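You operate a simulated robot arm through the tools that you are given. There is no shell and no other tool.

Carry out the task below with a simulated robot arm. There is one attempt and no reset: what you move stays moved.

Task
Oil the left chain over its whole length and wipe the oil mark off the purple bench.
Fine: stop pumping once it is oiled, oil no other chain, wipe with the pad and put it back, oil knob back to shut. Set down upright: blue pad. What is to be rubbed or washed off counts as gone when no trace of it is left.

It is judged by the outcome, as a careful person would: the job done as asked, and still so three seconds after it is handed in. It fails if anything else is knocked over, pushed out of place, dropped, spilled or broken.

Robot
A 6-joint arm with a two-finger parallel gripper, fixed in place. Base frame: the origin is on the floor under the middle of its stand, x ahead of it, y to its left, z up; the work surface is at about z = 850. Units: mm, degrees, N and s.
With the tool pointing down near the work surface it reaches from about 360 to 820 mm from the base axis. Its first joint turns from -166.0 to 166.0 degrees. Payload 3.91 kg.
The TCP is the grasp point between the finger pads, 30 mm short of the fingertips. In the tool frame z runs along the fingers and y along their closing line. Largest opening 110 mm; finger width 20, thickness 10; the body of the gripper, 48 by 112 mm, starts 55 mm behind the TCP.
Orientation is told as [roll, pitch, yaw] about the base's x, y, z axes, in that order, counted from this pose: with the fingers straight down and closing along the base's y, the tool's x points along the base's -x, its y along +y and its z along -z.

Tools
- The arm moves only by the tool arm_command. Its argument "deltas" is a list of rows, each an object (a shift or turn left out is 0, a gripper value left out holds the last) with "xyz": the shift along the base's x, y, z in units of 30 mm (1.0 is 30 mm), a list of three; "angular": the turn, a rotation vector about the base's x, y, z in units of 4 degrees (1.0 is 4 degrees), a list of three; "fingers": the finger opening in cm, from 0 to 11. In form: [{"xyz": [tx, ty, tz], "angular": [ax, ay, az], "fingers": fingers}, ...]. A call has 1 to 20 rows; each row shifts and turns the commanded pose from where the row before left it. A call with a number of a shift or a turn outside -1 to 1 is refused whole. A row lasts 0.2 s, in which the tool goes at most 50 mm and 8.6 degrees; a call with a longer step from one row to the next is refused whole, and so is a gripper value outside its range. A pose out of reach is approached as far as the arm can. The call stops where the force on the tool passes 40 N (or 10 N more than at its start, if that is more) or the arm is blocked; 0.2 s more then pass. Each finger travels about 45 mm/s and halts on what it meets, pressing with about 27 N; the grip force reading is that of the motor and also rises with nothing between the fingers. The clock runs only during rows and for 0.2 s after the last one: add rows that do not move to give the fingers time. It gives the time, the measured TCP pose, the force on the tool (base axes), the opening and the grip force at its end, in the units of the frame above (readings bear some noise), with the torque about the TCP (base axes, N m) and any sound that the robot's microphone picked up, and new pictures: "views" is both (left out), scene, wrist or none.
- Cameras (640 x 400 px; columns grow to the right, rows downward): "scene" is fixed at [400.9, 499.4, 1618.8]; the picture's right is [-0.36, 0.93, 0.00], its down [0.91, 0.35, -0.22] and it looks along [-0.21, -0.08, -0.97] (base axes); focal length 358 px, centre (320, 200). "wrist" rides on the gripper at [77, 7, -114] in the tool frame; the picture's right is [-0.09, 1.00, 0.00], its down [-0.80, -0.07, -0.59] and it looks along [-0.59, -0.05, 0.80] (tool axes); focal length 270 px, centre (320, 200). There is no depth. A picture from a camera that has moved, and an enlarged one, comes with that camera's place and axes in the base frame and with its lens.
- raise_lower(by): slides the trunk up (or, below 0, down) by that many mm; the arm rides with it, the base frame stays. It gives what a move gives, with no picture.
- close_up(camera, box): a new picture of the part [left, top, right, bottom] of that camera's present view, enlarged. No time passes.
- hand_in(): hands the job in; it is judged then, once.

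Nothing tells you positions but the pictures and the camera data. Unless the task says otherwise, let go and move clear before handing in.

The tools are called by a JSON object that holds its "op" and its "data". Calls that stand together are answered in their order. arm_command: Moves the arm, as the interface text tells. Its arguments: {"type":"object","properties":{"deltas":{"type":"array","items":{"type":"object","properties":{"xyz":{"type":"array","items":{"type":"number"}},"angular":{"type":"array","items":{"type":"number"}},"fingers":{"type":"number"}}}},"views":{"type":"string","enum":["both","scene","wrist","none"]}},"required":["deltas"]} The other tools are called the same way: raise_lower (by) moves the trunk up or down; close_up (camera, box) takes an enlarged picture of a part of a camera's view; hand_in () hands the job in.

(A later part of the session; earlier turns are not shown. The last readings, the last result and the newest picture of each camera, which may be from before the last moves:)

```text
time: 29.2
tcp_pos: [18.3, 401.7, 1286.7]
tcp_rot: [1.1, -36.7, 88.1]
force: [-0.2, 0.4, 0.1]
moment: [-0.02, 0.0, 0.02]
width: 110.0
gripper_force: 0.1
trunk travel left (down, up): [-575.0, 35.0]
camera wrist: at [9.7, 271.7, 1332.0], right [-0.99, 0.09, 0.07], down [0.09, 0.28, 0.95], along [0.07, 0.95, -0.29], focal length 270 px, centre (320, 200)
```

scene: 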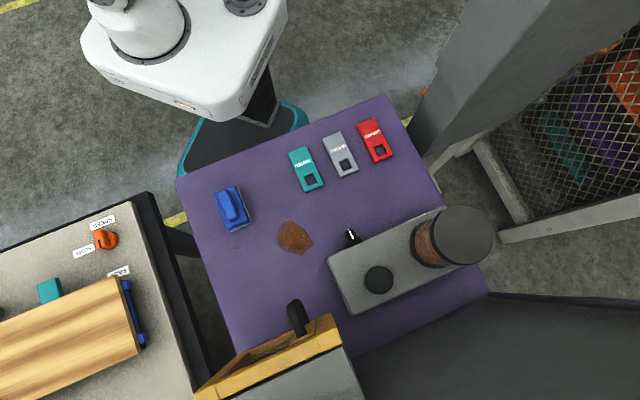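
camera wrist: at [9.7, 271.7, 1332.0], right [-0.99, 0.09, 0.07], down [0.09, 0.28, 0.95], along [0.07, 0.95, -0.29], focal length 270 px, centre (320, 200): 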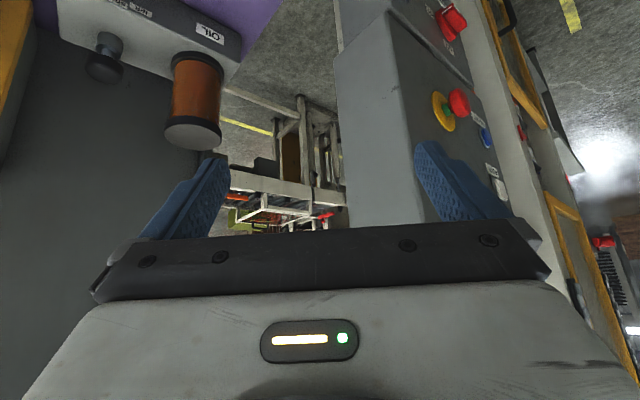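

{"op": "arm_command", "data": {"deltas": [{"angular": [0, 0, -1], "xyz": [-0.93, 0, 0]}, {"angular": [0, 0, -1], "xyz": [-0.93, 0, 0]}, {"angular": [0, 0, -1], "xyz": [-0.93, 0, 0]}, {"angular": [0, 0, -1], "xyz": [-0.93, 0, 0]}, {"angular": [0, 0, -1], "xyz": [-0.93, 0, 0]}, {"angular": [0, 0, -1], "xyz": [-0.93, 0, 0]}, {"angular": [0, 0, -1], "xyz": [-1, 0.9, 0]}, {"angular": [0, 0, -1], "xyz": [-1, 0.9, 0]}, {"angular": [0, 0, -1], "xyz": [-1, 0.9, 0]}, {"angular": [0, 0, -1], "xyz": [-1, 0.9, 0]}], "views": "wrist"}}

```text
time: 30.3
tcp_pos: [-19.6, 416.4, 1299.2]
tcp_rot: [3.0, -38.1, 58.7]
force: [-0.4, 0.0, 0.8]
moment: [-0.02, 0.04, 0.03]
width: 110.1
gripper_force: 0.1
trunk travel left (down, up): [-575.0, 35.0]
stopped in row 5: the arm was blocked; the commanded pose is now the measured one
camera wrist: at [-87.7, 305.3, 1342.6], right [-0.83, 0.55, 0.1], down [0.23, 0.18, 0.96], along [0.51, 0.82, -0.27], focal length 270 px, centre (320, 200)
```

wrist: 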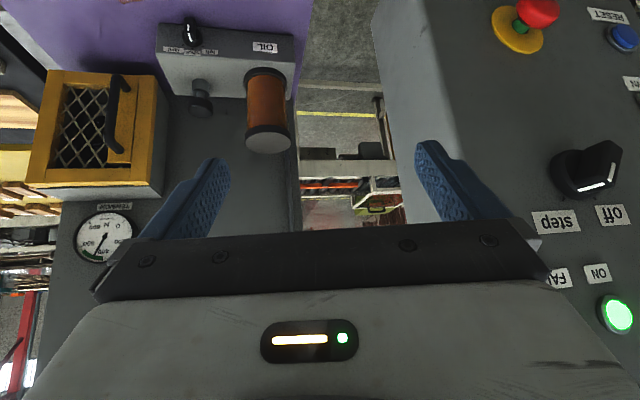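

{"op": "close_up", "data": {"camera": "wrist", "box": [480, 0, 640, 110]}}

{"op": "close_up", "data": {"camera": "wrist", "box": [480, 100, 640, 340]}}

{"op": "close_up", "data": {"camera": "wrist", "box": [140, 0, 320, 170]}}

{"op": "close_up", "data": {"camera": "wrist", "box": [20, 50, 200, 270]}}

```text
3.64 times, centred on (560, 55) of wrist
camera zoom: at [-87.7, 305.3, 1342.6], right [-0.83, 0.55, 0.1], down [0.23, 0.18, 0.96], along [0.51, 0.82, -0.27], focal length 983 px, centre (-553, 727)
```

zoom: 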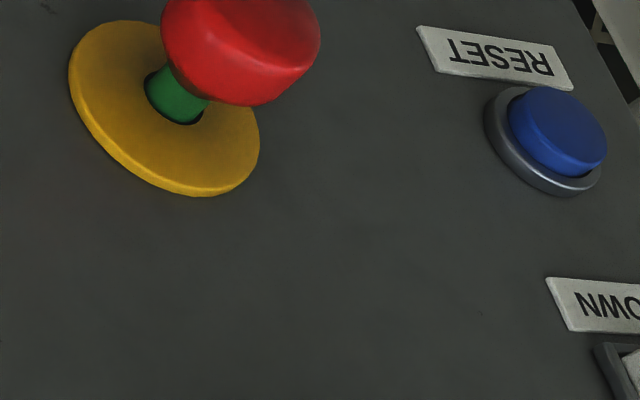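

```text
1.67 times, centred on (560, 220) of wrist
camera zoom: at [-87.7, 305.3, 1342.6], right [-0.83, 0.55, 0.1], down [0.23, 0.18, 0.96], along [0.51, 0.82, -0.27], focal length 450 px, centre (-80, 167)
```

zoom: 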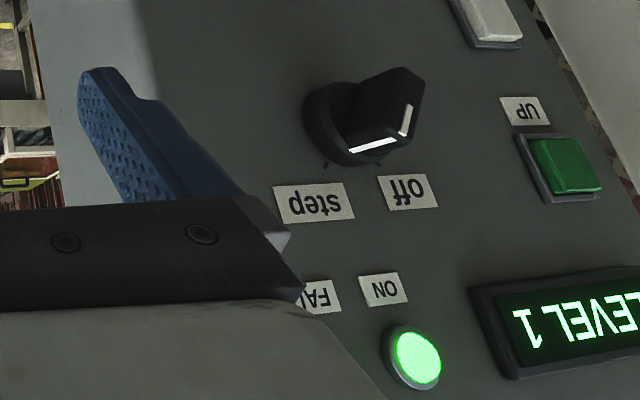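

```text
2.35 times, centred on (230, 85) of wrist
camera zoom: at [-87.7, 305.3, 1342.6], right [-0.83, 0.55, 0.1], down [0.23, 0.18, 0.96], along [0.51, 0.82, -0.27], focal length 636 px, centre (532, 471)
```

zoom: 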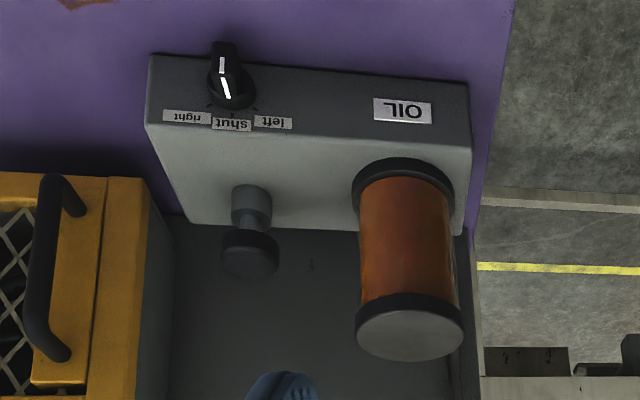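

```text
1.82 times, centred on (110, 160) of wrist
camera zoom: at [-87.7, 305.3, 1342.6], right [-0.83, 0.55, 0.1], down [0.23, 0.18, 0.96], along [0.51, 0.82, -0.27], focal length 491 px, centre (702, 273)
```

zoom: 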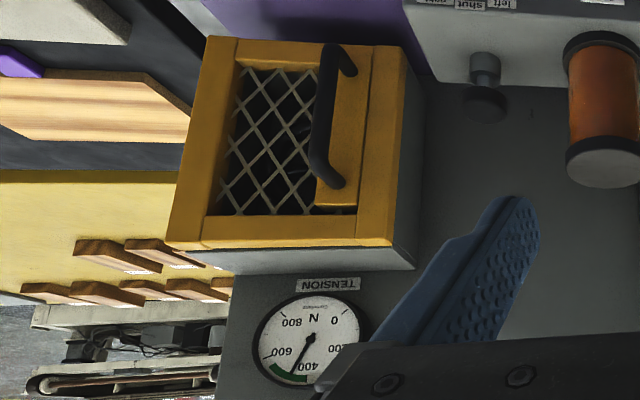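

The panel shows an E-stop, RESET, UP/DOWN, a step/off selector, FAULT/ON lamps and a "LEVEL 1" display, so this is a vertical lift with chains. The arm got blocked while folded; I'll check the overall picture.

{"op": "arm_command", "data": {"deltas": [{"xyz": [0.2, 0, 0]}], "views": "scene"}}

```text
time: 30.7
tcp_pos: [-13.2, 417.2, 1299.3]
tcp_rot: [3.0, -38.1, 58.7]
force: [-0.3, -1.0, -0.2]
moment: [0.01, 0.03, 0.03]
width: 110.1
gripper_force: 0.0
trunk travel left (down, up): [-575.0, 35.0]
```

scene: 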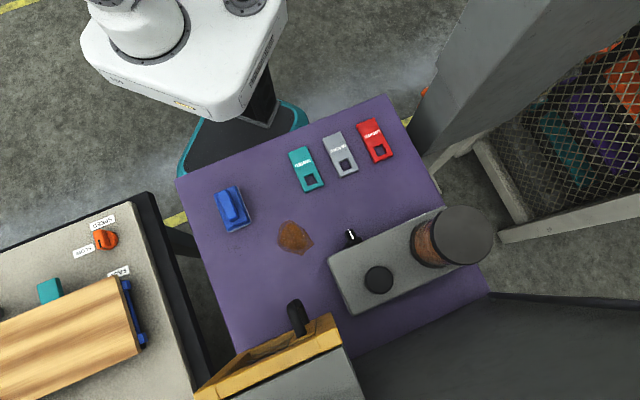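

{"op": "arm_command", "data": {"deltas": [{"angular": [-0.857, 0.515, 0]}, {"angular": [-0.857, 0.515, 0]}, {"angular": [-0.857, 0.515, 0]}, {"angular": [-0.857, 0.515, 0]}, {"angular": [-0.857, 0.515, 0]}, {"angular": [-0.857, 0.515, 0]}, {"xyz": [-1, 0.1, 0]}, {"xyz": [-1, 0.1, 0]}, {"xyz": [-1, 0.1, 0]}, {"xyz": [-1, 0.1, 0]}, {"xyz": [-1, 0.1, 0]}], "views": "wrist"}}

```text
time: 33.3
tcp_pos: [-98.2, 449.3, 1320.4]
tcp_rot: [5.3, -15.2, 50.4]
force: [-0.8, 0.8, 0.5]
moment: [0.05, 0.0, 0.0]
width: 110.2
gripper_force: 0.1
trunk travel left (down, up): [-575.0, 35.0]
stopped in row 11: the arm was blocked; the commanded pose is now the measured one
camera wrist: at [-161.4, 366.9, 1410.7], right [-0.73, 0.68, 0.11], down [0.49, 0.4, 0.77], along [0.48, 0.62, -0.62], focal length 270 px, centre (320, 200)
```

wrist: 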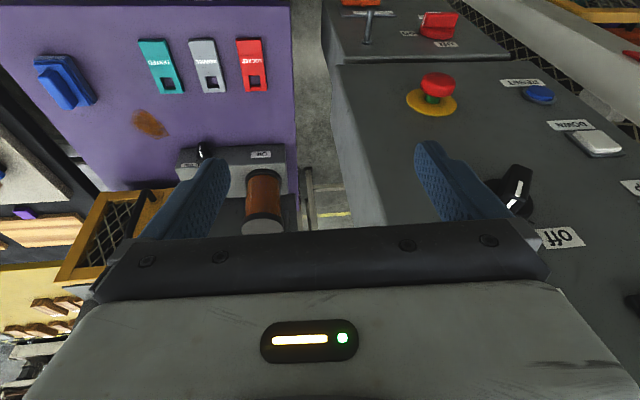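

{"op": "raise_lower", "data": {"by": -150}}

{"op": "arm_command", "data": {"deltas": [{"xyz": [-0.5, 0.3, 0.5]}, {"xyz": [-0.5, 0.3, 0.5]}, {"xyz": [-0.5, 0.3, 0.5]}, {"xyz": [-0.5, 0.3, 0.5]}, {"xyz": [-0.5, 0.3, 0.5]}, {"xyz": [-0.5, 0.3, 0.5]}], "views": "both"}}

```text
time: 35.1
tcp_pos: [-99.2, 452.4, 1171.8]
tcp_rot: [5.7, -15.2, 50.2]
force: [0.4, -0.1, 0.3]
moment: [-0.01, 0.0, 0.01]
width: 110.1
gripper_force: 0.1
trunk travel left (down, up): [-425.0, 185.0]
```

```text
time: 36.5
tcp_pos: [-99.2, 514.9, 1299.0]
tcp_rot: [9.2, -16.6, 40.5]
force: [0.1, -0.2, -0.1]
moment: [0.01, -0.04, 0.04]
width: 109.9
gripper_force: 0.2
trunk travel left (down, up): [-425.0, 185.0]
stopped in row 6: the arm was blocked; the commanded pose is now the measured one
camera wrist: at [-171.7, 435.8, 1387.5], right [-0.61, 0.77, 0.18], down [0.57, 0.27, 0.78], along [0.55, 0.58, -0.6], focal length 270 px, centre (320, 200)
```

scene: 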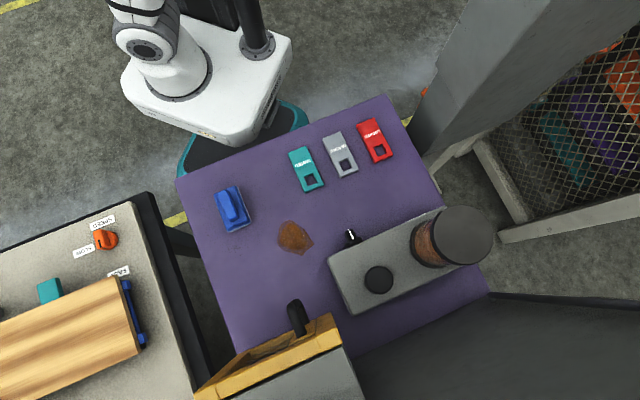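
wrist: 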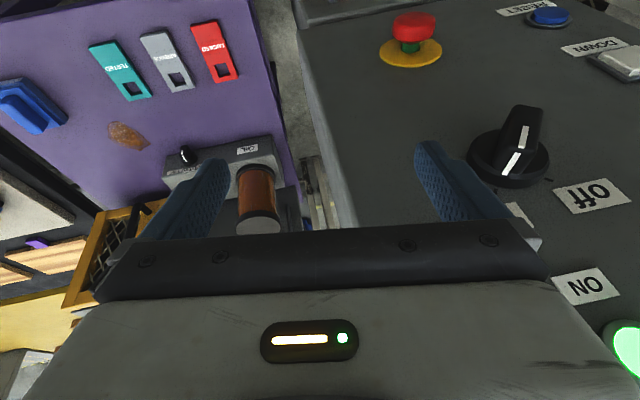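

Joint 1 seems to be stopped at about this azimuth. I'll keep the arm here but yaw and pitch the wrist to view the panel obliquely.

{"op": "arm_command", "data": {"deltas": [{"xyz": [0.8, -0.5, 0], "angular": [0, 0, 1]}, {"xyz": [0.8, -0.5, 0], "angular": [0, 0, 1]}, {"xyz": [0.8, -0.5, 0], "angular": [0, 0, 1]}, {"xyz": [0, -0.3, 0], "angular": [0, 0, 1]}, {"angular": [0, 0, 1]}, {"angular": [0, 0, 1]}, {"angular": [0, 0, 1]}, {"angular": [0, 0, 1]}, {"angular": [0, 0, 1]}, {"angular": [0, 0, 1]}, {"angular": [0, 0, 1]}, {"angular": [0, 0, 1]}], "views": "wrist"}}

```text
time: 39.1
tcp_pos: [-29.1, 459.1, 1300.5]
tcp_rot: [9.2, -16.4, 89.0]
force: [0.0, -0.2, -0.5]
moment: [0.06, 0.0, -0.02]
width: 110.3
gripper_force: 0.1
trunk travel left (down, up): [-425.0, 185.0]
camera wrist: at [-19.4, 353.1, 1387.5], right [-0.98, 0.06, 0.18], down [0.18, 0.6, 0.78], along [-0.06, 0.8, -0.6], focal length 270 px, centre (320, 200)
```

wrist: 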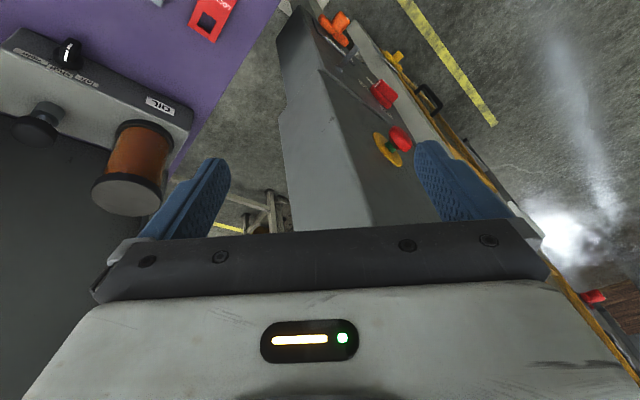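

{"op": "close_up", "data": {"camera": "wrist", "box": [270, 0, 450, 130]}}

{"op": "close_up", "data": {"camera": "wrist", "box": [360, 90, 640, 330]}}

```text
3.08 times, centred on (360, 65) of wrist
camera zoom: at [-19.4, 353.1, 1387.5], right [-0.98, 0.06, 0.18], down [0.18, 0.6, 0.78], along [-0.06, 0.8, -0.6], focal length 832 px, centre (197, 615)
```

zoom: 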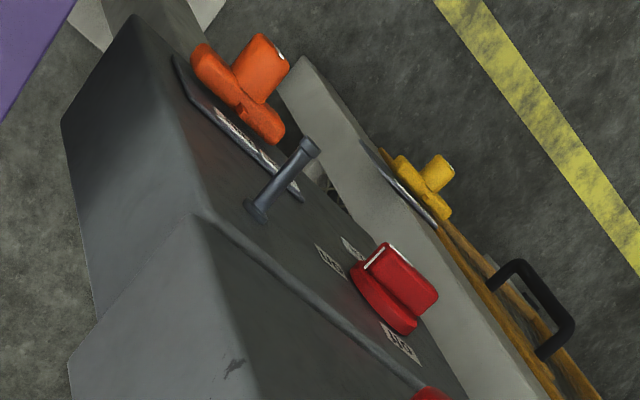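

```text
1.67 times, centred on (500, 210) of wrist
camera zoom: at [-19.4, 353.1, 1387.5], right [-0.98, 0.06, 0.18], down [0.18, 0.6, 0.78], along [-0.06, 0.8, -0.6], focal length 450 px, centre (20, 183)
```

zoom: 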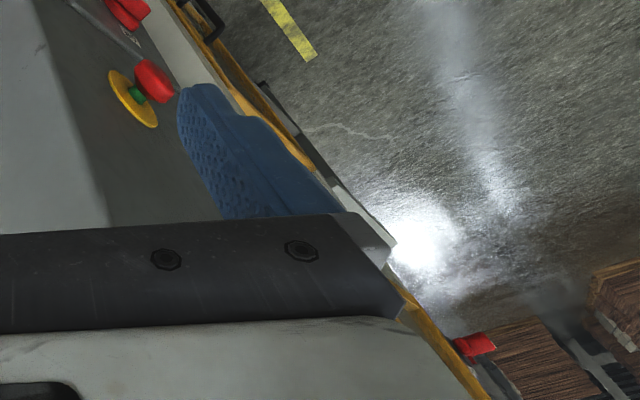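

{"op": "arm_command", "data": {"deltas": [{"xyz": [0.4, 0, 0], "angular": [0, 0, 1]}, {"xyz": [0.4, 0, 0], "angular": [0, 0, 1]}, {"xyz": [0.4, 0, 0], "angular": [0, 0, 1]}, {"xyz": [0.4, 0, 0], "angular": [0, 0, 1]}, {"xyz": [0.4, 0, 0], "angular": [0, 0, 1]}, {"xyz": [0.4, 0, 0], "angular": [0, 0, 1]}, {"xyz": [0.4, 0, 0], "angular": [0, 0, 1]}, {"xyz": [0.4, 0, 0], "angular": [0, 0, 1]}, {"xyz": [0.4, 0, 0], "angular": [0, 0, 1]}, {"xyz": [0.4, 0, 0], "angular": [0, 0, 1]}, {"angular": [0, 0, 1]}, {"angular": [0, 0, 1]}, {"angular": [0, 0, 1]}, {"angular": [0, 0, 1]}, {"angular": [0, 0, 1]}, {"angular": [0, 0, 1]}, {"angular": [0, 0, 1]}, {"angular": [0, 0, 1]}, {"angular": [0, 0, 1]}, {"angular": [0, 0, 1]}], "views": "wrist"}}

```text
time: 43.3
tcp_pos: [90.7, 460.0, 1300.6]
tcp_rot: [9.3, -16.7, 168.9]
force: [0.4, -0.5, -0.3]
moment: [-0.01, 0.02, 0.03]
width: 110.1
gripper_force: 0.0
trunk travel left (down, up): [-425.0, 185.0]
camera wrist: at [197.7, 450.7, 1387.5], right [-0.23, -0.96, 0.18], down [-0.56, 0.28, 0.78], along [-0.8, 0.08, -0.6], focal length 270 px, centre (320, 200)
```

wrist: 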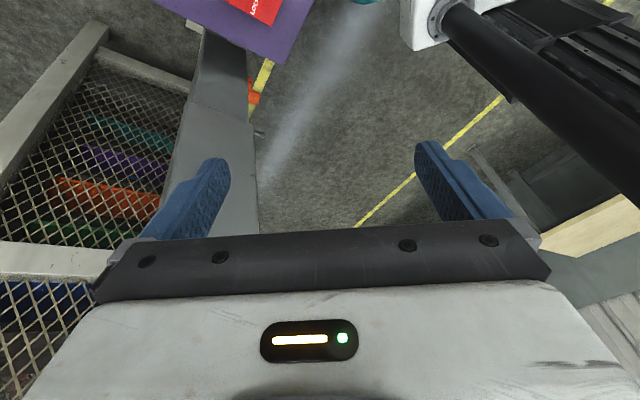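

{"op": "close_up", "data": {"camera": "wrist", "box": [0, 20, 220, 260]}}

{"op": "close_up", "data": {"camera": "wrist", "box": [380, 0, 640, 250]}}

{"op": "close_up", "data": {"camera": "wrist", "box": [0, 220, 110, 400]}}

```text
1.67 times, centred on (110, 140) of wrist
camera zoom: at [197.7, 450.7, 1387.5], right [-0.23, -0.96, 0.18], down [-0.56, 0.28, 0.78], along [-0.8, 0.08, -0.6], focal length 450 px, centre (670, 300)
```

zoom: 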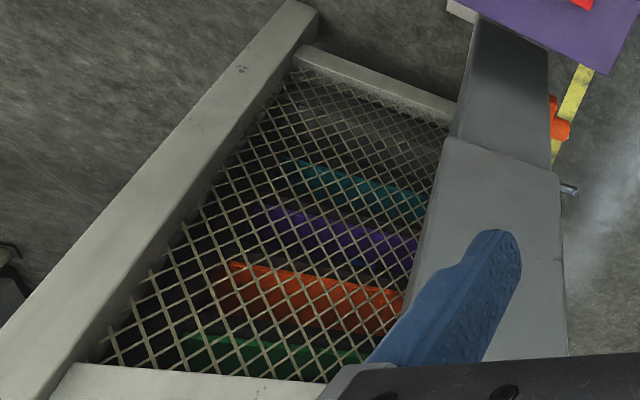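

```text
1.60 times, centred on (510, 125) of wrist
camera zoom: at [197.7, 450.7, 1387.5], right [-0.23, -0.96, 0.18], down [-0.56, 0.28, 0.78], along [-0.8, 0.08, -0.6], focal length 432 px, centre (16, 320)
```

zoom: 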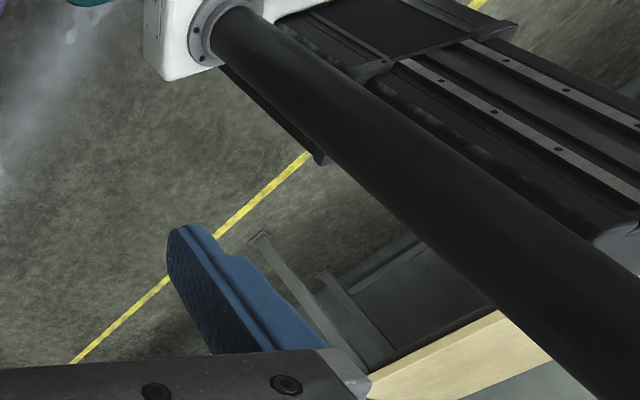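

```text
2.22 times, centred on (55, 310) of wrist
camera zoom: at [197.7, 450.7, 1387.5], right [-0.23, -0.96, 0.18], down [-0.56, 0.28, 0.78], along [-0.8, 0.08, -0.6], focal length 601 px, centre (909, -44)
```

zoom: 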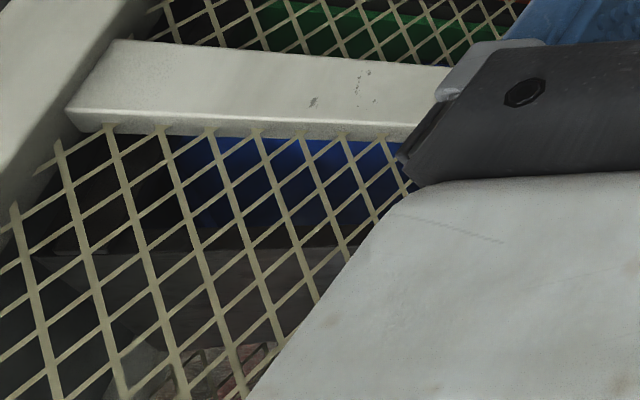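

The robot's own black mast stands beside the arm and probably limits joint 1 on this side. I'll look at the mast to understand how far left the arm can go.

{"op": "arm_command", "data": {"deltas": [{"angular": [0, 0, 1]}, {"angular": [0, 0, 1]}, {"angular": [0, 0, 1]}, {"angular": [0, 0, 1]}, {"angular": [0, 0, 1]}, {"angular": [0, 0, 1]}, {"angular": [0, 0, 1]}, {"angular": [0, 0, 1]}, {"angular": [0, 0, 1]}], "views": "wrist"}}

```text
time: 45.3
tcp_pos: [86.7, 449.5, 1275.0]
tcp_rot: [9.1, -16.5, -155.0]
force: [0.4, -0.3, -0.8]
moment: [0.02, 0.02, -0.01]
width: 110.0
gripper_force: 0.2
out of reach, approached as far as the arm can: row 4, 5, 6, 7, 8, 9
trunk travel left (down, up): [-425.0, 185.0]
camera wrist: at [177.9, 505.2, 1361.4], right [0.38, -0.91, 0.18], down [-0.62, -0.11, 0.78], along [-0.69, -0.4, -0.6], focal length 270 px, centre (320, 200)
```

wrist: 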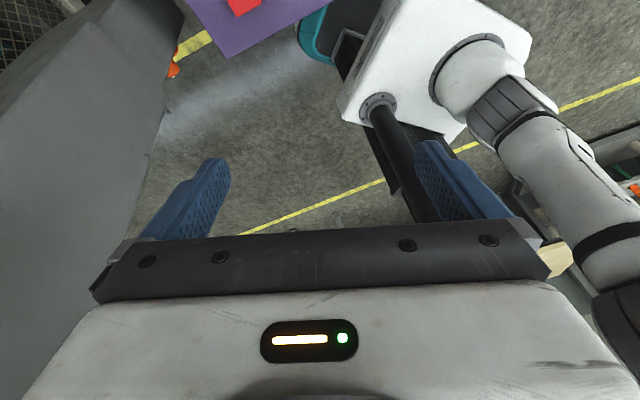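

{"op": "arm_command", "data": {"deltas": [{"xyz": [0.7, 0.3, 0], "angular": [-0.42, 0.906, 0]}, {"xyz": [0.7, 0.3, 0], "angular": [-0.42, 0.906, 0]}, {"xyz": [0.7, 0.3, 0], "angular": [-0.42, 0.906, 0]}, {"xyz": [0.7, 0.3, 0], "angular": [-0.42, 0.906, 0]}, {"xyz": [0.7, 0.3, 0], "angular": [-0.42, 0.906, 0]}, {"angular": [-0.42, 0.906, 0]}], "views": "wrist"}}

```text
time: 46.7
tcp_pos: [155.7, 448.6, 1165.7]
tcp_rot: [9.0, -40.4, -155.0]
force: [0.3, -0.6, -1.0]
moment: [0.03, 0.03, -0.02]
width: 110.0
gripper_force: 0.1
out of reach, approached as far as the arm can: row 1, 2, 3, 4, 5, 6
trunk travel left (down, up): [-425.0, 185.0]
camera wrist: at [271.9, 516.1, 1202.9], right [0.45, -0.88, 0.18], down [-0.28, 0.05, 0.96], along [-0.85, -0.48, -0.23], focal length 270 px, centre (320, 200)
```

wrist: 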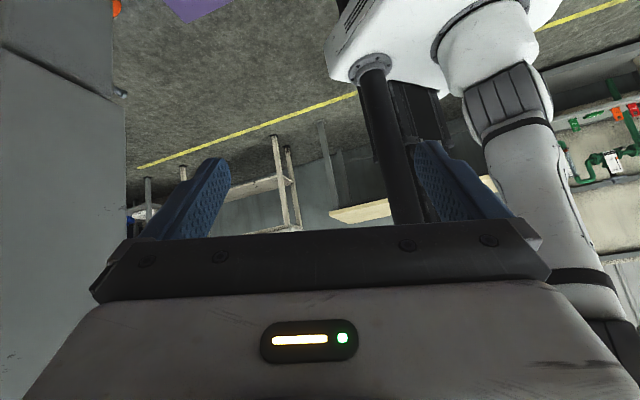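

{"op": "arm_command", "data": {"deltas": [{"xyz": [-0.4, -0.3, 0], "angular": [0.42, -0.906, 0]}, {"xyz": [-0.4, -0.3, 0], "angular": [0.42, -0.906, 0]}, {"xyz": [-0.4, -0.3, 0], "angular": [0.42, -0.906, 0]}, {"xyz": [-0.4, -0.3, 0], "angular": [0.42, -0.906, 0]}, {"xyz": [-0.4, -0.3, 0], "angular": [0.42, -0.906, 0]}, {"angular": [0.42, -0.906, 0]}, {"angular": [0, 0, -1]}, {"angular": [0, 0, -1]}, {"angular": [0, 0, -1]}, {"angular": [0, 0, -1]}, {"angular": [0, 0, -1]}, {"angular": [0, 0, -1]}, {"angular": [0, 0, -1]}, {"angular": [0, 0, -1]}, {"angular": [0, 0, -1]}, {"angular": [0, 0, -1]}, {"angular": [0, 0, -1]}, {"angular": [0, 0, -1]}, {"angular": [0, 0, -1]}, {"angular": [0, 0, -1]}], "views": "none"}}

{"op": "arm_command", "data": {"deltas": [{"angular": [0, 0, -1]}, {"angular": [0, 0, -1]}, {"angular": [0, 0, -1]}, {"angular": [0, 0, -1]}, {"angular": [0, 0, -1]}, {"angular": [0, 0, -1]}, {"angular": [0, 0, -1]}, {"angular": [0, 0, -1]}, {"angular": [0, 0, -1]}, {"angular": [0, 0, -1]}, {"angular": [0, 0, -1]}, {"angular": [0, 0, -1]}, {"angular": [0, 0, -1]}, {"angular": [0, 0, -1]}], "views": "wrist"}}

```text
time: 50.9
tcp_pos: [94.7, 405.1, 1166.5]
tcp_rot: [9.3, -16.6, 148.9]
force: [-0.5, 0.2, 0.3]
moment: [0.0, 0.02, 0.01]
width: 110.0
gripper_force: 0.0
trunk travel left (down, up): [-425.0, 185.0]
```

```text
time: 53.9
tcp_pos: [95.7, 405.0, 1167.1]
tcp_rot: [9.3, -16.6, 92.9]
force: [0.4, -0.3, -0.4]
moment: [-0.02, 0.03, -0.02]
width: 109.8
gripper_force: 0.1
trunk travel left (down, up): [-425.0, 185.0]
camera wrist: at [112.0, 299.8, 1254.6], right [-0.98, -0.01, 0.18], down [0.14, 0.61, 0.78], along [-0.12, 0.79, -0.6], focal length 270 px, centre (320, 200)
```

wrist: 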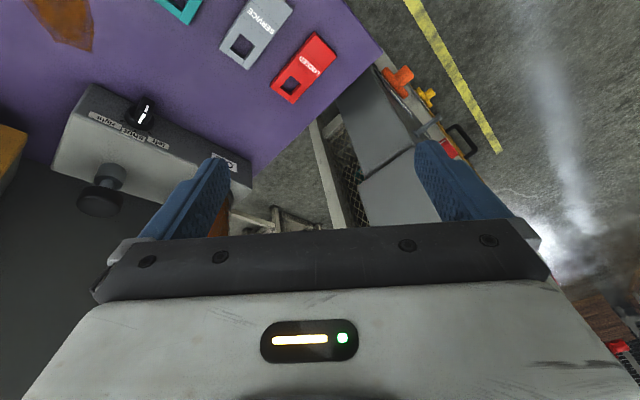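

{"op": "arm_command", "data": {"deltas": [{"angular": [-1, -0.05, 0], "xyz": [-0.4, 0, 0.5]}, {"angular": [-1, -0.05, 0], "xyz": [-0.4, 0, 0.5]}, {"angular": [-1, -0.05, 0], "xyz": [-0.4, 0, 0.5]}, {"angular": [-1, -0.05, 0], "xyz": [-0.4, 0, 0.5]}, {"angular": [0, 0, -1], "xyz": [-0.3, 0, 0]}, {"angular": [0, 0, -1], "xyz": [-0.3, 0, 0]}, {"angular": [0, 0, -1], "xyz": [-0.3, 0, 0]}, {"angular": [0, 0, -1], "xyz": [-0.3, 0, 0]}, {"angular": [0, 0, -1], "xyz": [-0.3, 0, 0]}, {"angular": [0, 0, -1], "xyz": [-0.3, 0, 0]}, {"angular": [0, 0, -1], "xyz": [-0.3, 0, 0]}, {"angular": [0, 0, -1], "xyz": [-0.3, 0, 0]}, {"angular": [0, 0, -1], "xyz": [0, 0, 0]}, {"angular": [0, 0, -1], "xyz": [0, 0, 0]}, {"angular": [0, 0, -1], "xyz": [0, 0, 0]}, {"angular": [0, 0, -1], "xyz": [0, 0, 0]}, {"angular": [0, 0, -1], "xyz": [0, 0, 0]}, {"angular": [0, 0, -1], "xyz": [0, 0, 0]}, {"angular": [0, 0, -1], "xyz": [0, 0, 0]}, {"angular": [0, 0, -1], "xyz": [0, 0, 0]}], "views": "wrist"}}

```text
time: 58.1
tcp_pos: [-22.9, 404.8, 1224.3]
tcp_rot: [9.1, -0.4, 28.6]
force: [0.2, -0.8, -0.1]
moment: [0.04, 0.02, 0.03]
width: 110.3
gripper_force: 0.0
trunk travel left (down, up): [-425.0, 185.0]
camera wrist: at [-84.9, 357.5, 1338.3], right [-0.39, 0.91, 0.16], down [0.78, 0.24, 0.58], along [0.49, 0.35, -0.8], focal length 270 px, centre (320, 200)
```

wrist: 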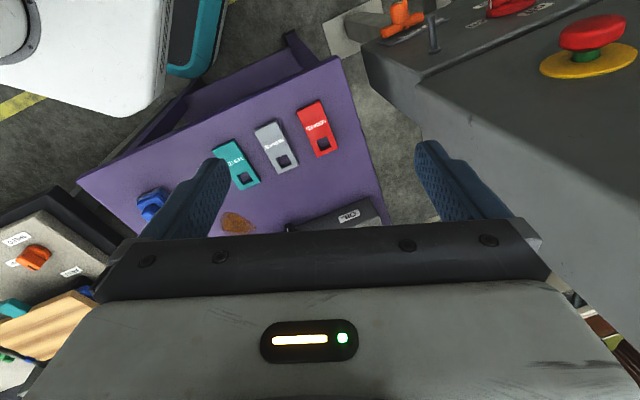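

{"op": "arm_command", "data": {"deltas": [{"angular": [0.878, 0.479, 0], "xyz": [-0.27, 0.22, 0]}, {"angular": [0.878, 0.479, 0], "xyz": [-0.27, 0.22, 0]}, {"angular": [0.878, 0.479, 0], "xyz": [-0.27, 0.22, 0]}, {"angular": [0.878, 0.479, 0], "xyz": [-0.27, 0.22, 0]}, {"angular": [0.878, 0.479, 0], "xyz": [-0.27, 0.22, 0]}, {"angular": [0.878, 0.479, 0], "xyz": [-0.27, 0.22, 0]}, {"angular": [0.878, 0.479, 0], "xyz": [-0.27, 0.22, 0]}, {"angular": [0.878, 0.479, 0], "xyz": [-0.27, 0.22, 0]}, {"angular": [0.878, 0.479, 0], "xyz": [-0.27, 0.22, 0]}, {"angular": [0.878, 0.479, 0], "xyz": [-0.27, 0.22, 0]}], "views": "wrist"}}

```text
time: 60.3
tcp_pos: [-106.9, 472.3, 1228.5]
tcp_rot: [49.5, -0.6, 28.4]
force: [0.0, 0.2, 0.3]
moment: [0.01, -0.03, 0.02]
width: 110.3
gripper_force: 0.1
trunk travel left (down, up): [-425.0, 185.0]
camera wrist: at [-135.4, 362.3, 1307.5], right [-0.24, 0.61, 0.76], down [0.94, -0.06, 0.34], along [0.25, 0.79, -0.56], focal length 270 px, centre (320, 200)
```

wrist: 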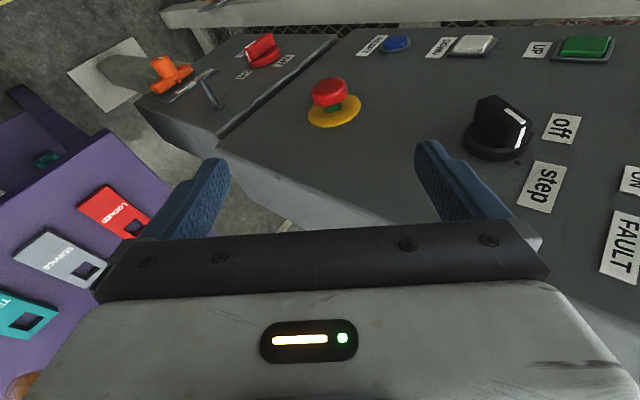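

{"op": "close_up", "data": {"camera": "wrist", "box": [420, 20, 640, 280]}}

{"op": "close_up", "data": {"camera": "wrist", "box": [60, 0, 340, 150]}}

```text
1.54 times, centred on (530, 150) of wrist
camera zoom: at [-135.4, 362.3, 1307.5], right [-0.24, 0.61, 0.76], down [0.94, -0.06, 0.34], along [0.25, 0.79, -0.56], focal length 416 px, centre (-3, 277)
```

zoom: 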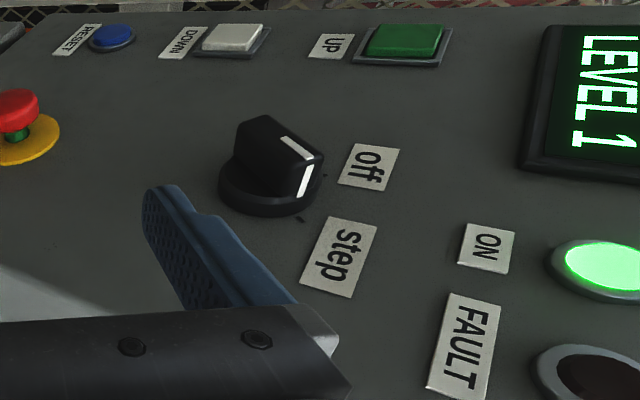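

```text
2.29 times, centred on (200, 75) of wrist
camera zoom: at [-135.4, 362.3, 1307.5], right [-0.24, 0.61, 0.76], down [0.94, -0.06, 0.34], along [0.25, 0.79, -0.56], focal length 618 px, centre (594, 486)
```

zoom: 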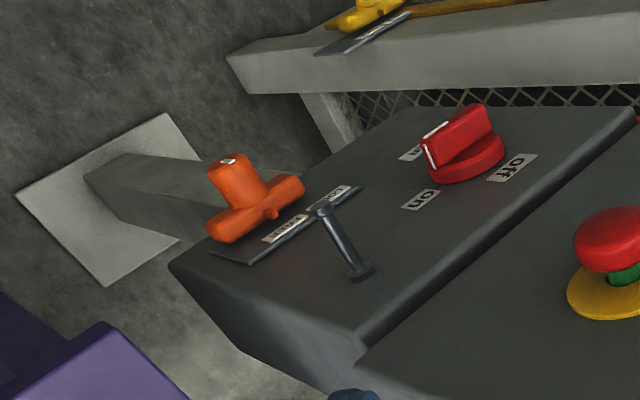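

{"op": "arm_command", "data": {"deltas": [{"angular": [0.878, 0.479, 0], "xyz": [-0.27, 0.22, 0]}, {"angular": [0.878, 0.479, 0], "xyz": [-0.27, 0.22, 0]}, {"angular": [0.878, 0.479, 0], "xyz": [-0.27, 0.22, 0]}, {"angular": [0.878, 0.479, 0], "xyz": [-0.27, 0.22, 0]}, {"angular": [0.878, 0.479, 0], "xyz": [-0.27, 0.22, 0]}, {"angular": [0.878, 0.479, 0], "xyz": [-0.27, 0.22, 0]}, {"angular": [0.878, 0.479, 0], "xyz": [-0.27, 0.22, 0]}], "views": "wrist"}}

```text
time: 61.9
tcp_pos: [-155.0, 502.3, 1227.8]
tcp_rot: [70.3, 0.1, 30.0]
force: [-0.2, 0.4, -0.1]
moment: [0.0, 0.0, 0.01]
width: 110.0
gripper_force: 0.0
out of reach, approached as far as the arm can: row 5, 6, 7
trunk travel left (down, up): [-425.0, 185.0]
camera wrist: at [-168.2, 372.5, 1272.1], right [-0.09, 0.34, 0.94], down [0.99, -0.11, 0.13], along [0.14, 0.94, -0.32], focal length 270 px, centre (320, 200)
```

wrist: 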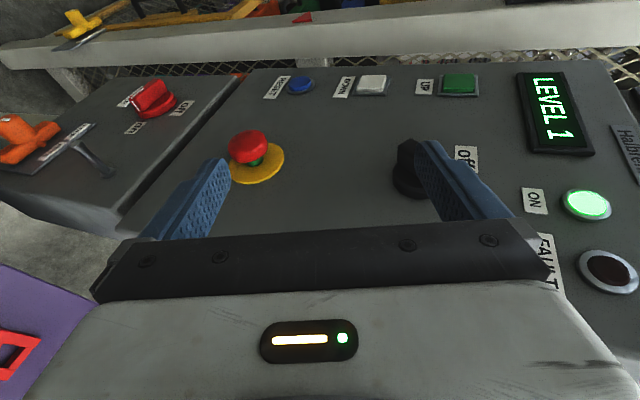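

{"op": "close_up", "data": {"camera": "wrist", "box": [0, 0, 320, 130]}}

{"op": "close_up", "data": {"camera": "wrist", "box": [320, 0, 640, 220]}}

```text
2.00 times, centred on (160, 65) of wrist
camera zoom: at [-168.2, 372.5, 1272.1], right [-0.09, 0.34, 0.94], down [0.99, -0.11, 0.13], along [0.14, 0.94, -0.32], focal length 541 px, centre (640, 470)
```

zoom: 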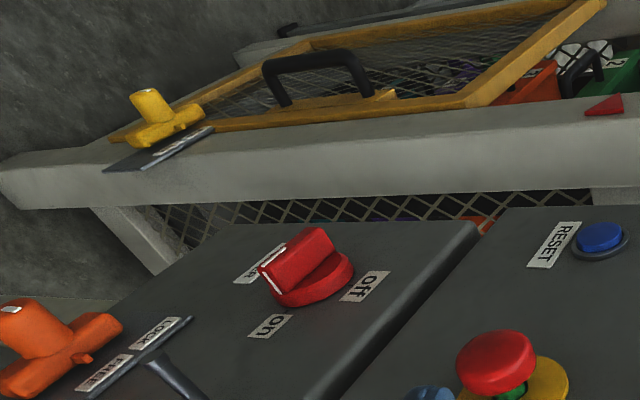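

```text
1.82 times, centred on (480, 110) of wrist
camera zoom: at [-168.2, 372.5, 1272.1], right [-0.09, 0.34, 0.94], down [0.99, -0.11, 0.13], along [0.14, 0.94, -0.32], focal length 491 px, centre (29, 364)
```

zoom: 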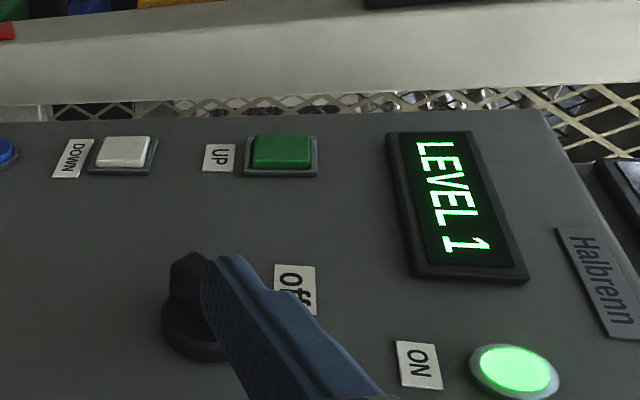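

{"op": "arm_command", "data": {"deltas": [{"angular": [0, 0, 1]}, {"angular": [0, 0, 1]}, {"angular": [0, 0, 1]}, {"angular": [0, 0, 1]}, {"angular": [0, 0, 1]}, {"angular": [0, 0, 1]}, {"angular": [0, 0, 1]}], "views": "wrist"}}

```text
time: 63.5
tcp_pos: [-151.9, 501.9, 1227.6]
tcp_rot: [72.8, -0.1, 57.5]
force: [0.2, 0.1, 0.5]
moment: [0.0, -0.01, -0.01]
width: 110.1
gripper_force: 0.1
trunk travel left (down, up): [-425.0, 185.0]
camera wrist: at [-103.6, 379.3, 1268.3], right [-0.2, 0.23, 0.95], down [0.93, 0.36, 0.11], along [-0.32, 0.9, -0.29], focal length 270 px, centre (320, 200)
```

wrist: 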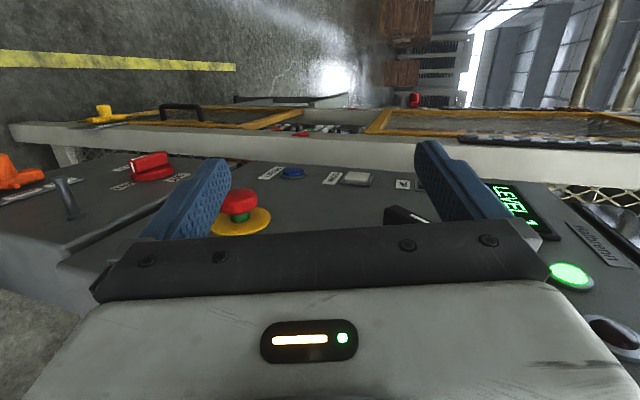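

I can see the lift's front from the side: lower and upper yellow doors with an opening between. I'll slide left to look into the opening.

{"op": "arm_command", "data": {"deltas": [{"xyz": [-0.9, 0.45, 0]}, {"xyz": [-0.9, 0.45, 0]}, {"xyz": [-0.9, 0.45, 0]}, {"xyz": [-0.9, 0.45, 0]}, {"xyz": [-0.9, 0.45, 0]}, {"xyz": [-0.9, 0.45, 0]}, {"xyz": [-0.9, 0.45, 0]}], "views": "wrist"}}

```text
time: 65.3
tcp_pos: [-288.3, 617.6, 1257.4]
tcp_rot: [74.7, -1.3, 52.6]
force: [0.2, -0.2, -0.7]
moment: [0.0, 0.0, 0.01]
width: 110.2
gripper_force: 0.1
trunk travel left (down, up): [-425.0, 185.0]
stopped in row 7: the arm was blocked; the commanded pose is now the measured one
camera wrist: at [-249.1, 489.7, 1292.7], right [-0.17, 0.21, 0.96], down [0.95, 0.28, 0.11], along [-0.24, 0.94, -0.25], focal length 270 px, centre (320, 200)
```

wrist: 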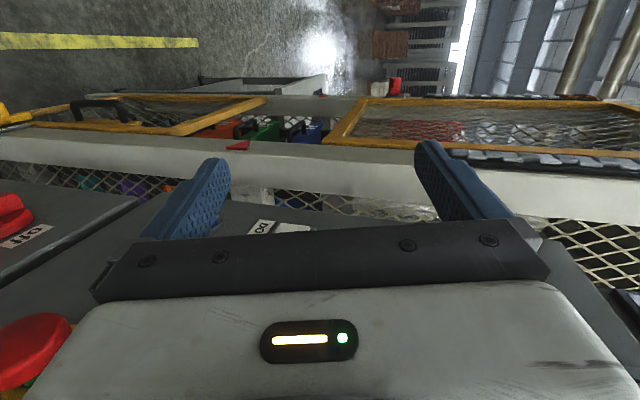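

{"op": "close_up", "data": {"camera": "wrist", "box": [320, 70, 640, 270]}}

{"op": "close_up", "data": {"camera": "wrist", "box": [0, 70, 340, 230]}}

```text
2.00 times, centred on (480, 170) of wrist
camera zoom: at [-249.1, 489.7, 1292.7], right [-0.17, 0.21, 0.96], down [0.95, 0.28, 0.11], along [-0.24, 0.94, -0.25], focal length 541 px, centre (0, 260)
```

zoom: 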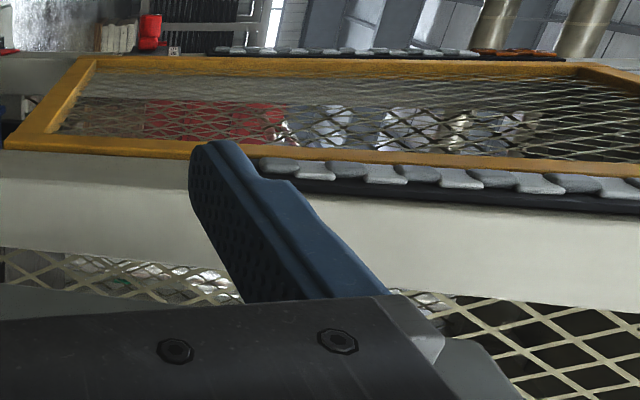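

```text
1.88 times, centred on (170, 150) of wrist
camera zoom: at [-249.1, 489.7, 1292.7], right [-0.17, 0.21, 0.96], down [0.95, 0.28, 0.11], along [-0.24, 0.94, -0.25], focal length 509 px, centre (602, 294)
```

zoom: 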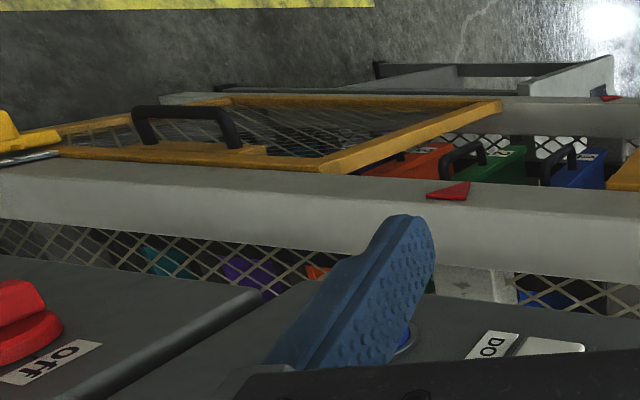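

{"op": "close_up", "data": {"camera": "wrist", "box": [400, 80, 640, 130]}}

{"op": "close_up", "data": {"camera": "wrist", "box": [440, 130, 640, 200]}}

```text
2.67 times, centred on (520, 105) of wrist
camera zoom: at [-249.1, 489.7, 1292.7], right [-0.17, 0.21, 0.96], down [0.95, 0.28, 0.11], along [-0.24, 0.94, -0.25], focal length 721 px, centre (-213, 453)
```

zoom: 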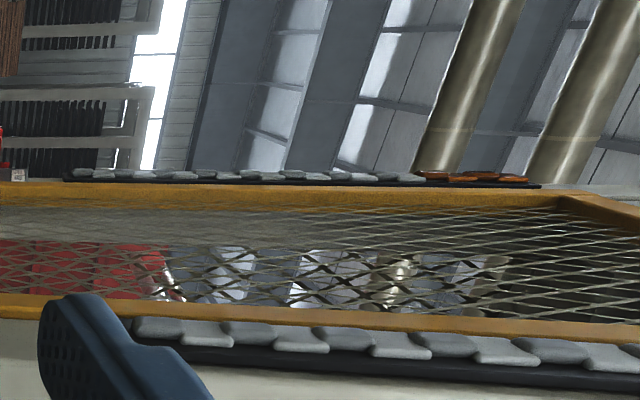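

```text
3.20 times, centred on (540, 165) of wrist
camera zoom: at [-249.1, 489.7, 1292.7], right [-0.17, 0.21, 0.96], down [0.95, 0.28, 0.11], along [-0.24, 0.94, -0.25], focal length 865 px, centre (-384, 312)
```

zoom: 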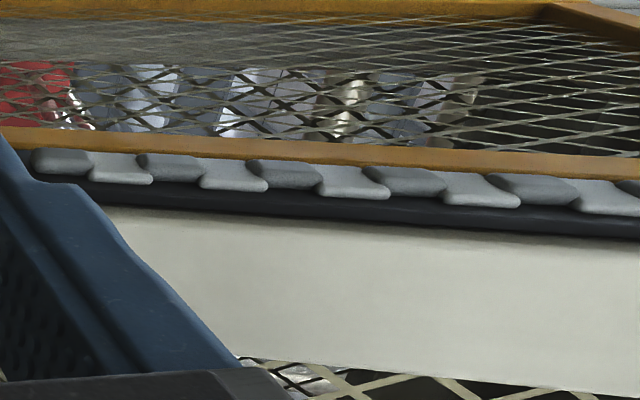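

The left and right chains run up the front posts; the far (left) one has a few orange-tinted (oiled?) links at its top. I'll zoom in hard on it to record its initial state.

{"op": "close_up", "data": {"camera": "wrist", "box": [420, 90, 520, 115]}}

{"op": "close_up", "data": {"camera": "wrist", "box": [520, 90, 620, 115]}}

```text
6.40 times, centred on (470, 102) of wrist
camera zoom: at [-249.1, 489.7, 1292.7], right [-0.17, 0.21, 0.96], down [0.95, 0.28, 0.11], along [-0.24, 0.94, -0.25], focal length 1730 px, centre (-640, 824)
```

zoom: 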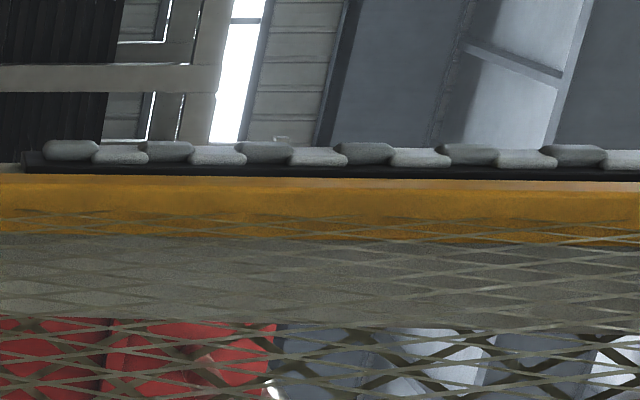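

```text
6.40 times, centred on (570, 102) of wrist
camera zoom: at [-249.1, 489.7, 1292.7], right [-0.17, 0.21, 0.96], down [0.95, 0.28, 0.11], along [-0.24, 0.94, -0.25], focal length 1730 px, centre (-1280, 824)
```

zoom: 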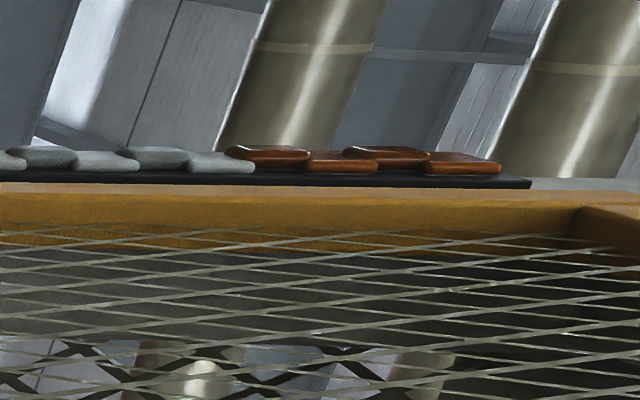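

The left chain has 20 links: the top 4 are already glossy orange (oiled), 16 grey remain, so oil spreads downward as it is pumped. Next I'll go back to the oiler, look closely at its knob, and prepare to turn it to "left".

{"op": "arm_command", "data": {"deltas": [{"angular": [-0.607, -0.794, 0], "xyz": [0.42, -0.35, 0]}, {"angular": [-0.607, -0.794, 0], "xyz": [0.42, -0.35, 0]}, {"angular": [-0.607, -0.794, 0], "xyz": [0.42, -0.35, 0]}, {"angular": [-0.607, -0.794, 0], "xyz": [0.42, -0.35, 0]}, {"angular": [-0.607, -0.794, 0], "xyz": [0.42, -0.35, 0]}, {"angular": [-0.607, -0.794, 0], "xyz": [0.42, -0.35, 0]}, {"angular": [-0.607, -0.794, 0], "xyz": [0.42, -0.35, 0]}, {"angular": [-0.607, -0.794, 0], "xyz": [0.42, -0.35, 0]}, {"angular": [-0.607, -0.794, 0], "xyz": [0.42, -0.35, 0]}, {"angular": [-0.607, -0.794, 0], "xyz": [0.42, -0.35, 0]}, {"angular": [-0.607, -0.794, 0], "xyz": [0.42, -0.35, 0]}, {"angular": [-0.607, -0.794, 0], "xyz": [0.42, -0.35, 0]}, {"angular": [-0.607, -0.794, 0], "xyz": [0.42, -0.35, 0]}, {"angular": [-0.607, -0.794, 0], "xyz": [0.42, -0.35, 0]}, {"angular": [-0.607, -0.794, 0], "xyz": [0.42, -0.35, 0]}, {"angular": [-0.607, -0.794, 0], "xyz": [0.42, -0.35, 0]}, {"angular": [-0.607, -0.794, 0], "xyz": [0.42, -0.35, 0]}, {"angular": [-0.607, -0.794, 0], "xyz": [0.42, -0.35, 0]}, {"angular": [-0.4, -0.53, 0], "xyz": [0.42, -0.35, 0]}], "views": "none"}}

```text
time: 69.5
tcp_pos: [-49.5, 429.3, 1223.2]
tcp_rot: [-3.9, 3.1, 53.4]
force: [0.0, 0.2, 0.0]
moment: [-0.01, 0.0, 0.0]
width: 109.9
gripper_force: 0.0
trunk travel left (down, up): [-425.0, 185.0]
stopped in row 19: the arm was blocked; the commanded pose is now the measured one
```

{"op": "arm_command", "data": {"deltas": [{"angular": [0.6, 0.16, -1], "xyz": [0.77, 0.06, -0.2]}, {"angular": [0.6, 0.16, -1], "xyz": [0.77, 0.06, -0.2]}, {"xyz": [0.77, 0.06, -0.2]}, {"xyz": [0.77, 0.06, -0.2]}, {"angular": [0.707, -0.707, 0], "xyz": [0.77, 0.06, -0.33]}, {"angular": [0.707, -0.707, 0], "xyz": [0.77, 0.06, -0.33]}, {"angular": [0.707, -0.707, 0], "xyz": [0.77, 0.06, -0.33]}, {"angular": [0.707, -0.707, 0], "xyz": [0.77, 0.06, -0.33]}, {"angular": [0.707, -0.707, 0], "xyz": [0.77, 0.06, -0.33]}, {"angular": [0.707, -0.707, 0], "xyz": [0.77, 0.06, -0.33]}, {"angular": [0.707, -0.707, 0], "xyz": [0.77, 0.06, -0.33]}, {"angular": [0.707, -0.707, 0], "xyz": [0.77, 0.06, -0.33]}, {"angular": [0.707, -0.707, 0], "xyz": [0, 0, -0.33]}], "views": "both"}}

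```text
time: 72.3
tcp_pos: [228.3, 448.1, 1115.6]
tcp_rot: [0.4, -36.4, 45.7]
force: [-0.4, -0.7, -0.1]
moment: [0.04, 0.0, -0.04]
width: 109.9
gripper_force: 0.1
trunk travel left (down, up): [-425.0, 185.0]
camera wrist: at [132.8, 359.5, 1162.3], right [-0.67, 0.74, 0.06], down [0.26, 0.16, 0.95], along [0.7, 0.65, -0.3], focal length 270 px, centre (320, 200)
```

scene: 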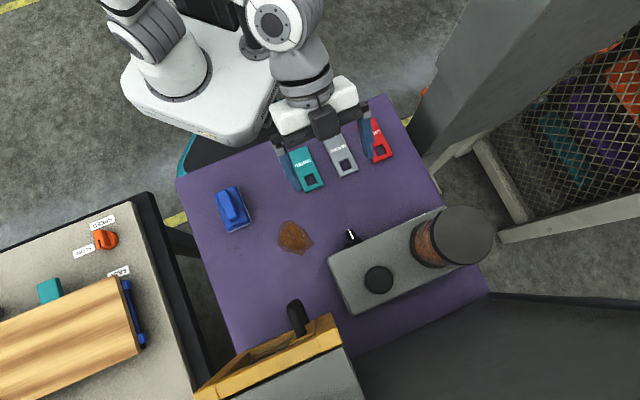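
wrist: 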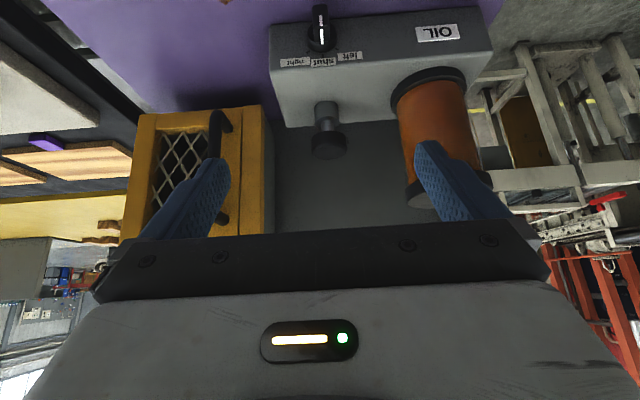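

{"op": "close_up", "data": {"camera": "wrist", "box": [260, 0, 380, 75]}}

{"op": "close_up", "data": {"camera": "scene", "box": [310, 200, 430, 300]}}

{"op": "close_up", "data": {"camera": "wrist", "box": [250, 60, 410, 180]}}

```text
5.33 times, centred on (320, 38) of wrist
camera zoom: at [132.8, 359.5, 1162.3], right [-0.67, 0.74, 0.06], down [0.26, 0.16, 0.95], along [0.7, 0.65, -0.3], focal length 1442 px, centre (320, 1067)
```

zoom: 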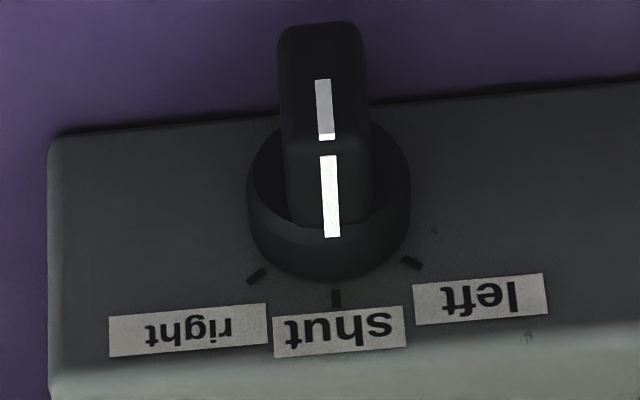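

```text
4.00 times, centred on (370, 250) of scene
camera zoom: at [400.9, 499.4, 1618.8], right [-0.36, 0.93, 0.0], down [0.91, 0.35, -0.22], along [-0.21, -0.08, -0.97], focal length 1432 px, centre (120, 0)
```

zoom: 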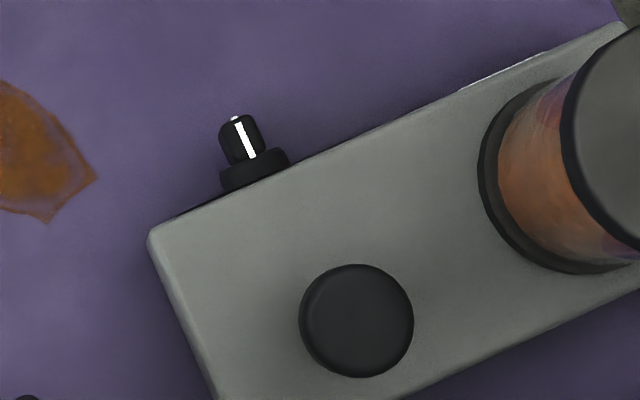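

```text
3.33 times, centred on (330, 120) of wrist
camera zoom: at [132.8, 359.5, 1162.3], right [-0.67, 0.74, 0.06], down [0.26, 0.16, 0.95], along [0.7, 0.65, -0.3], focal length 901 px, centre (287, 467)
```

zoom: 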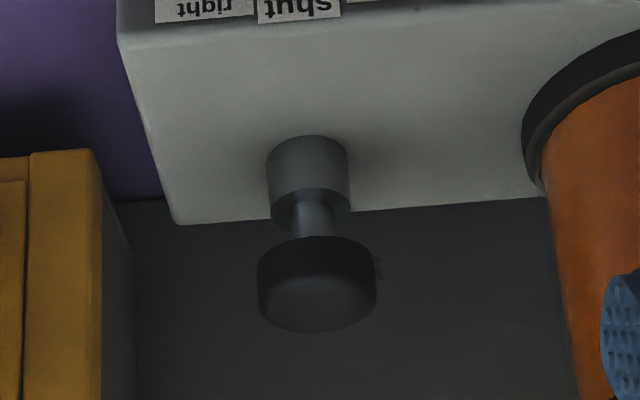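

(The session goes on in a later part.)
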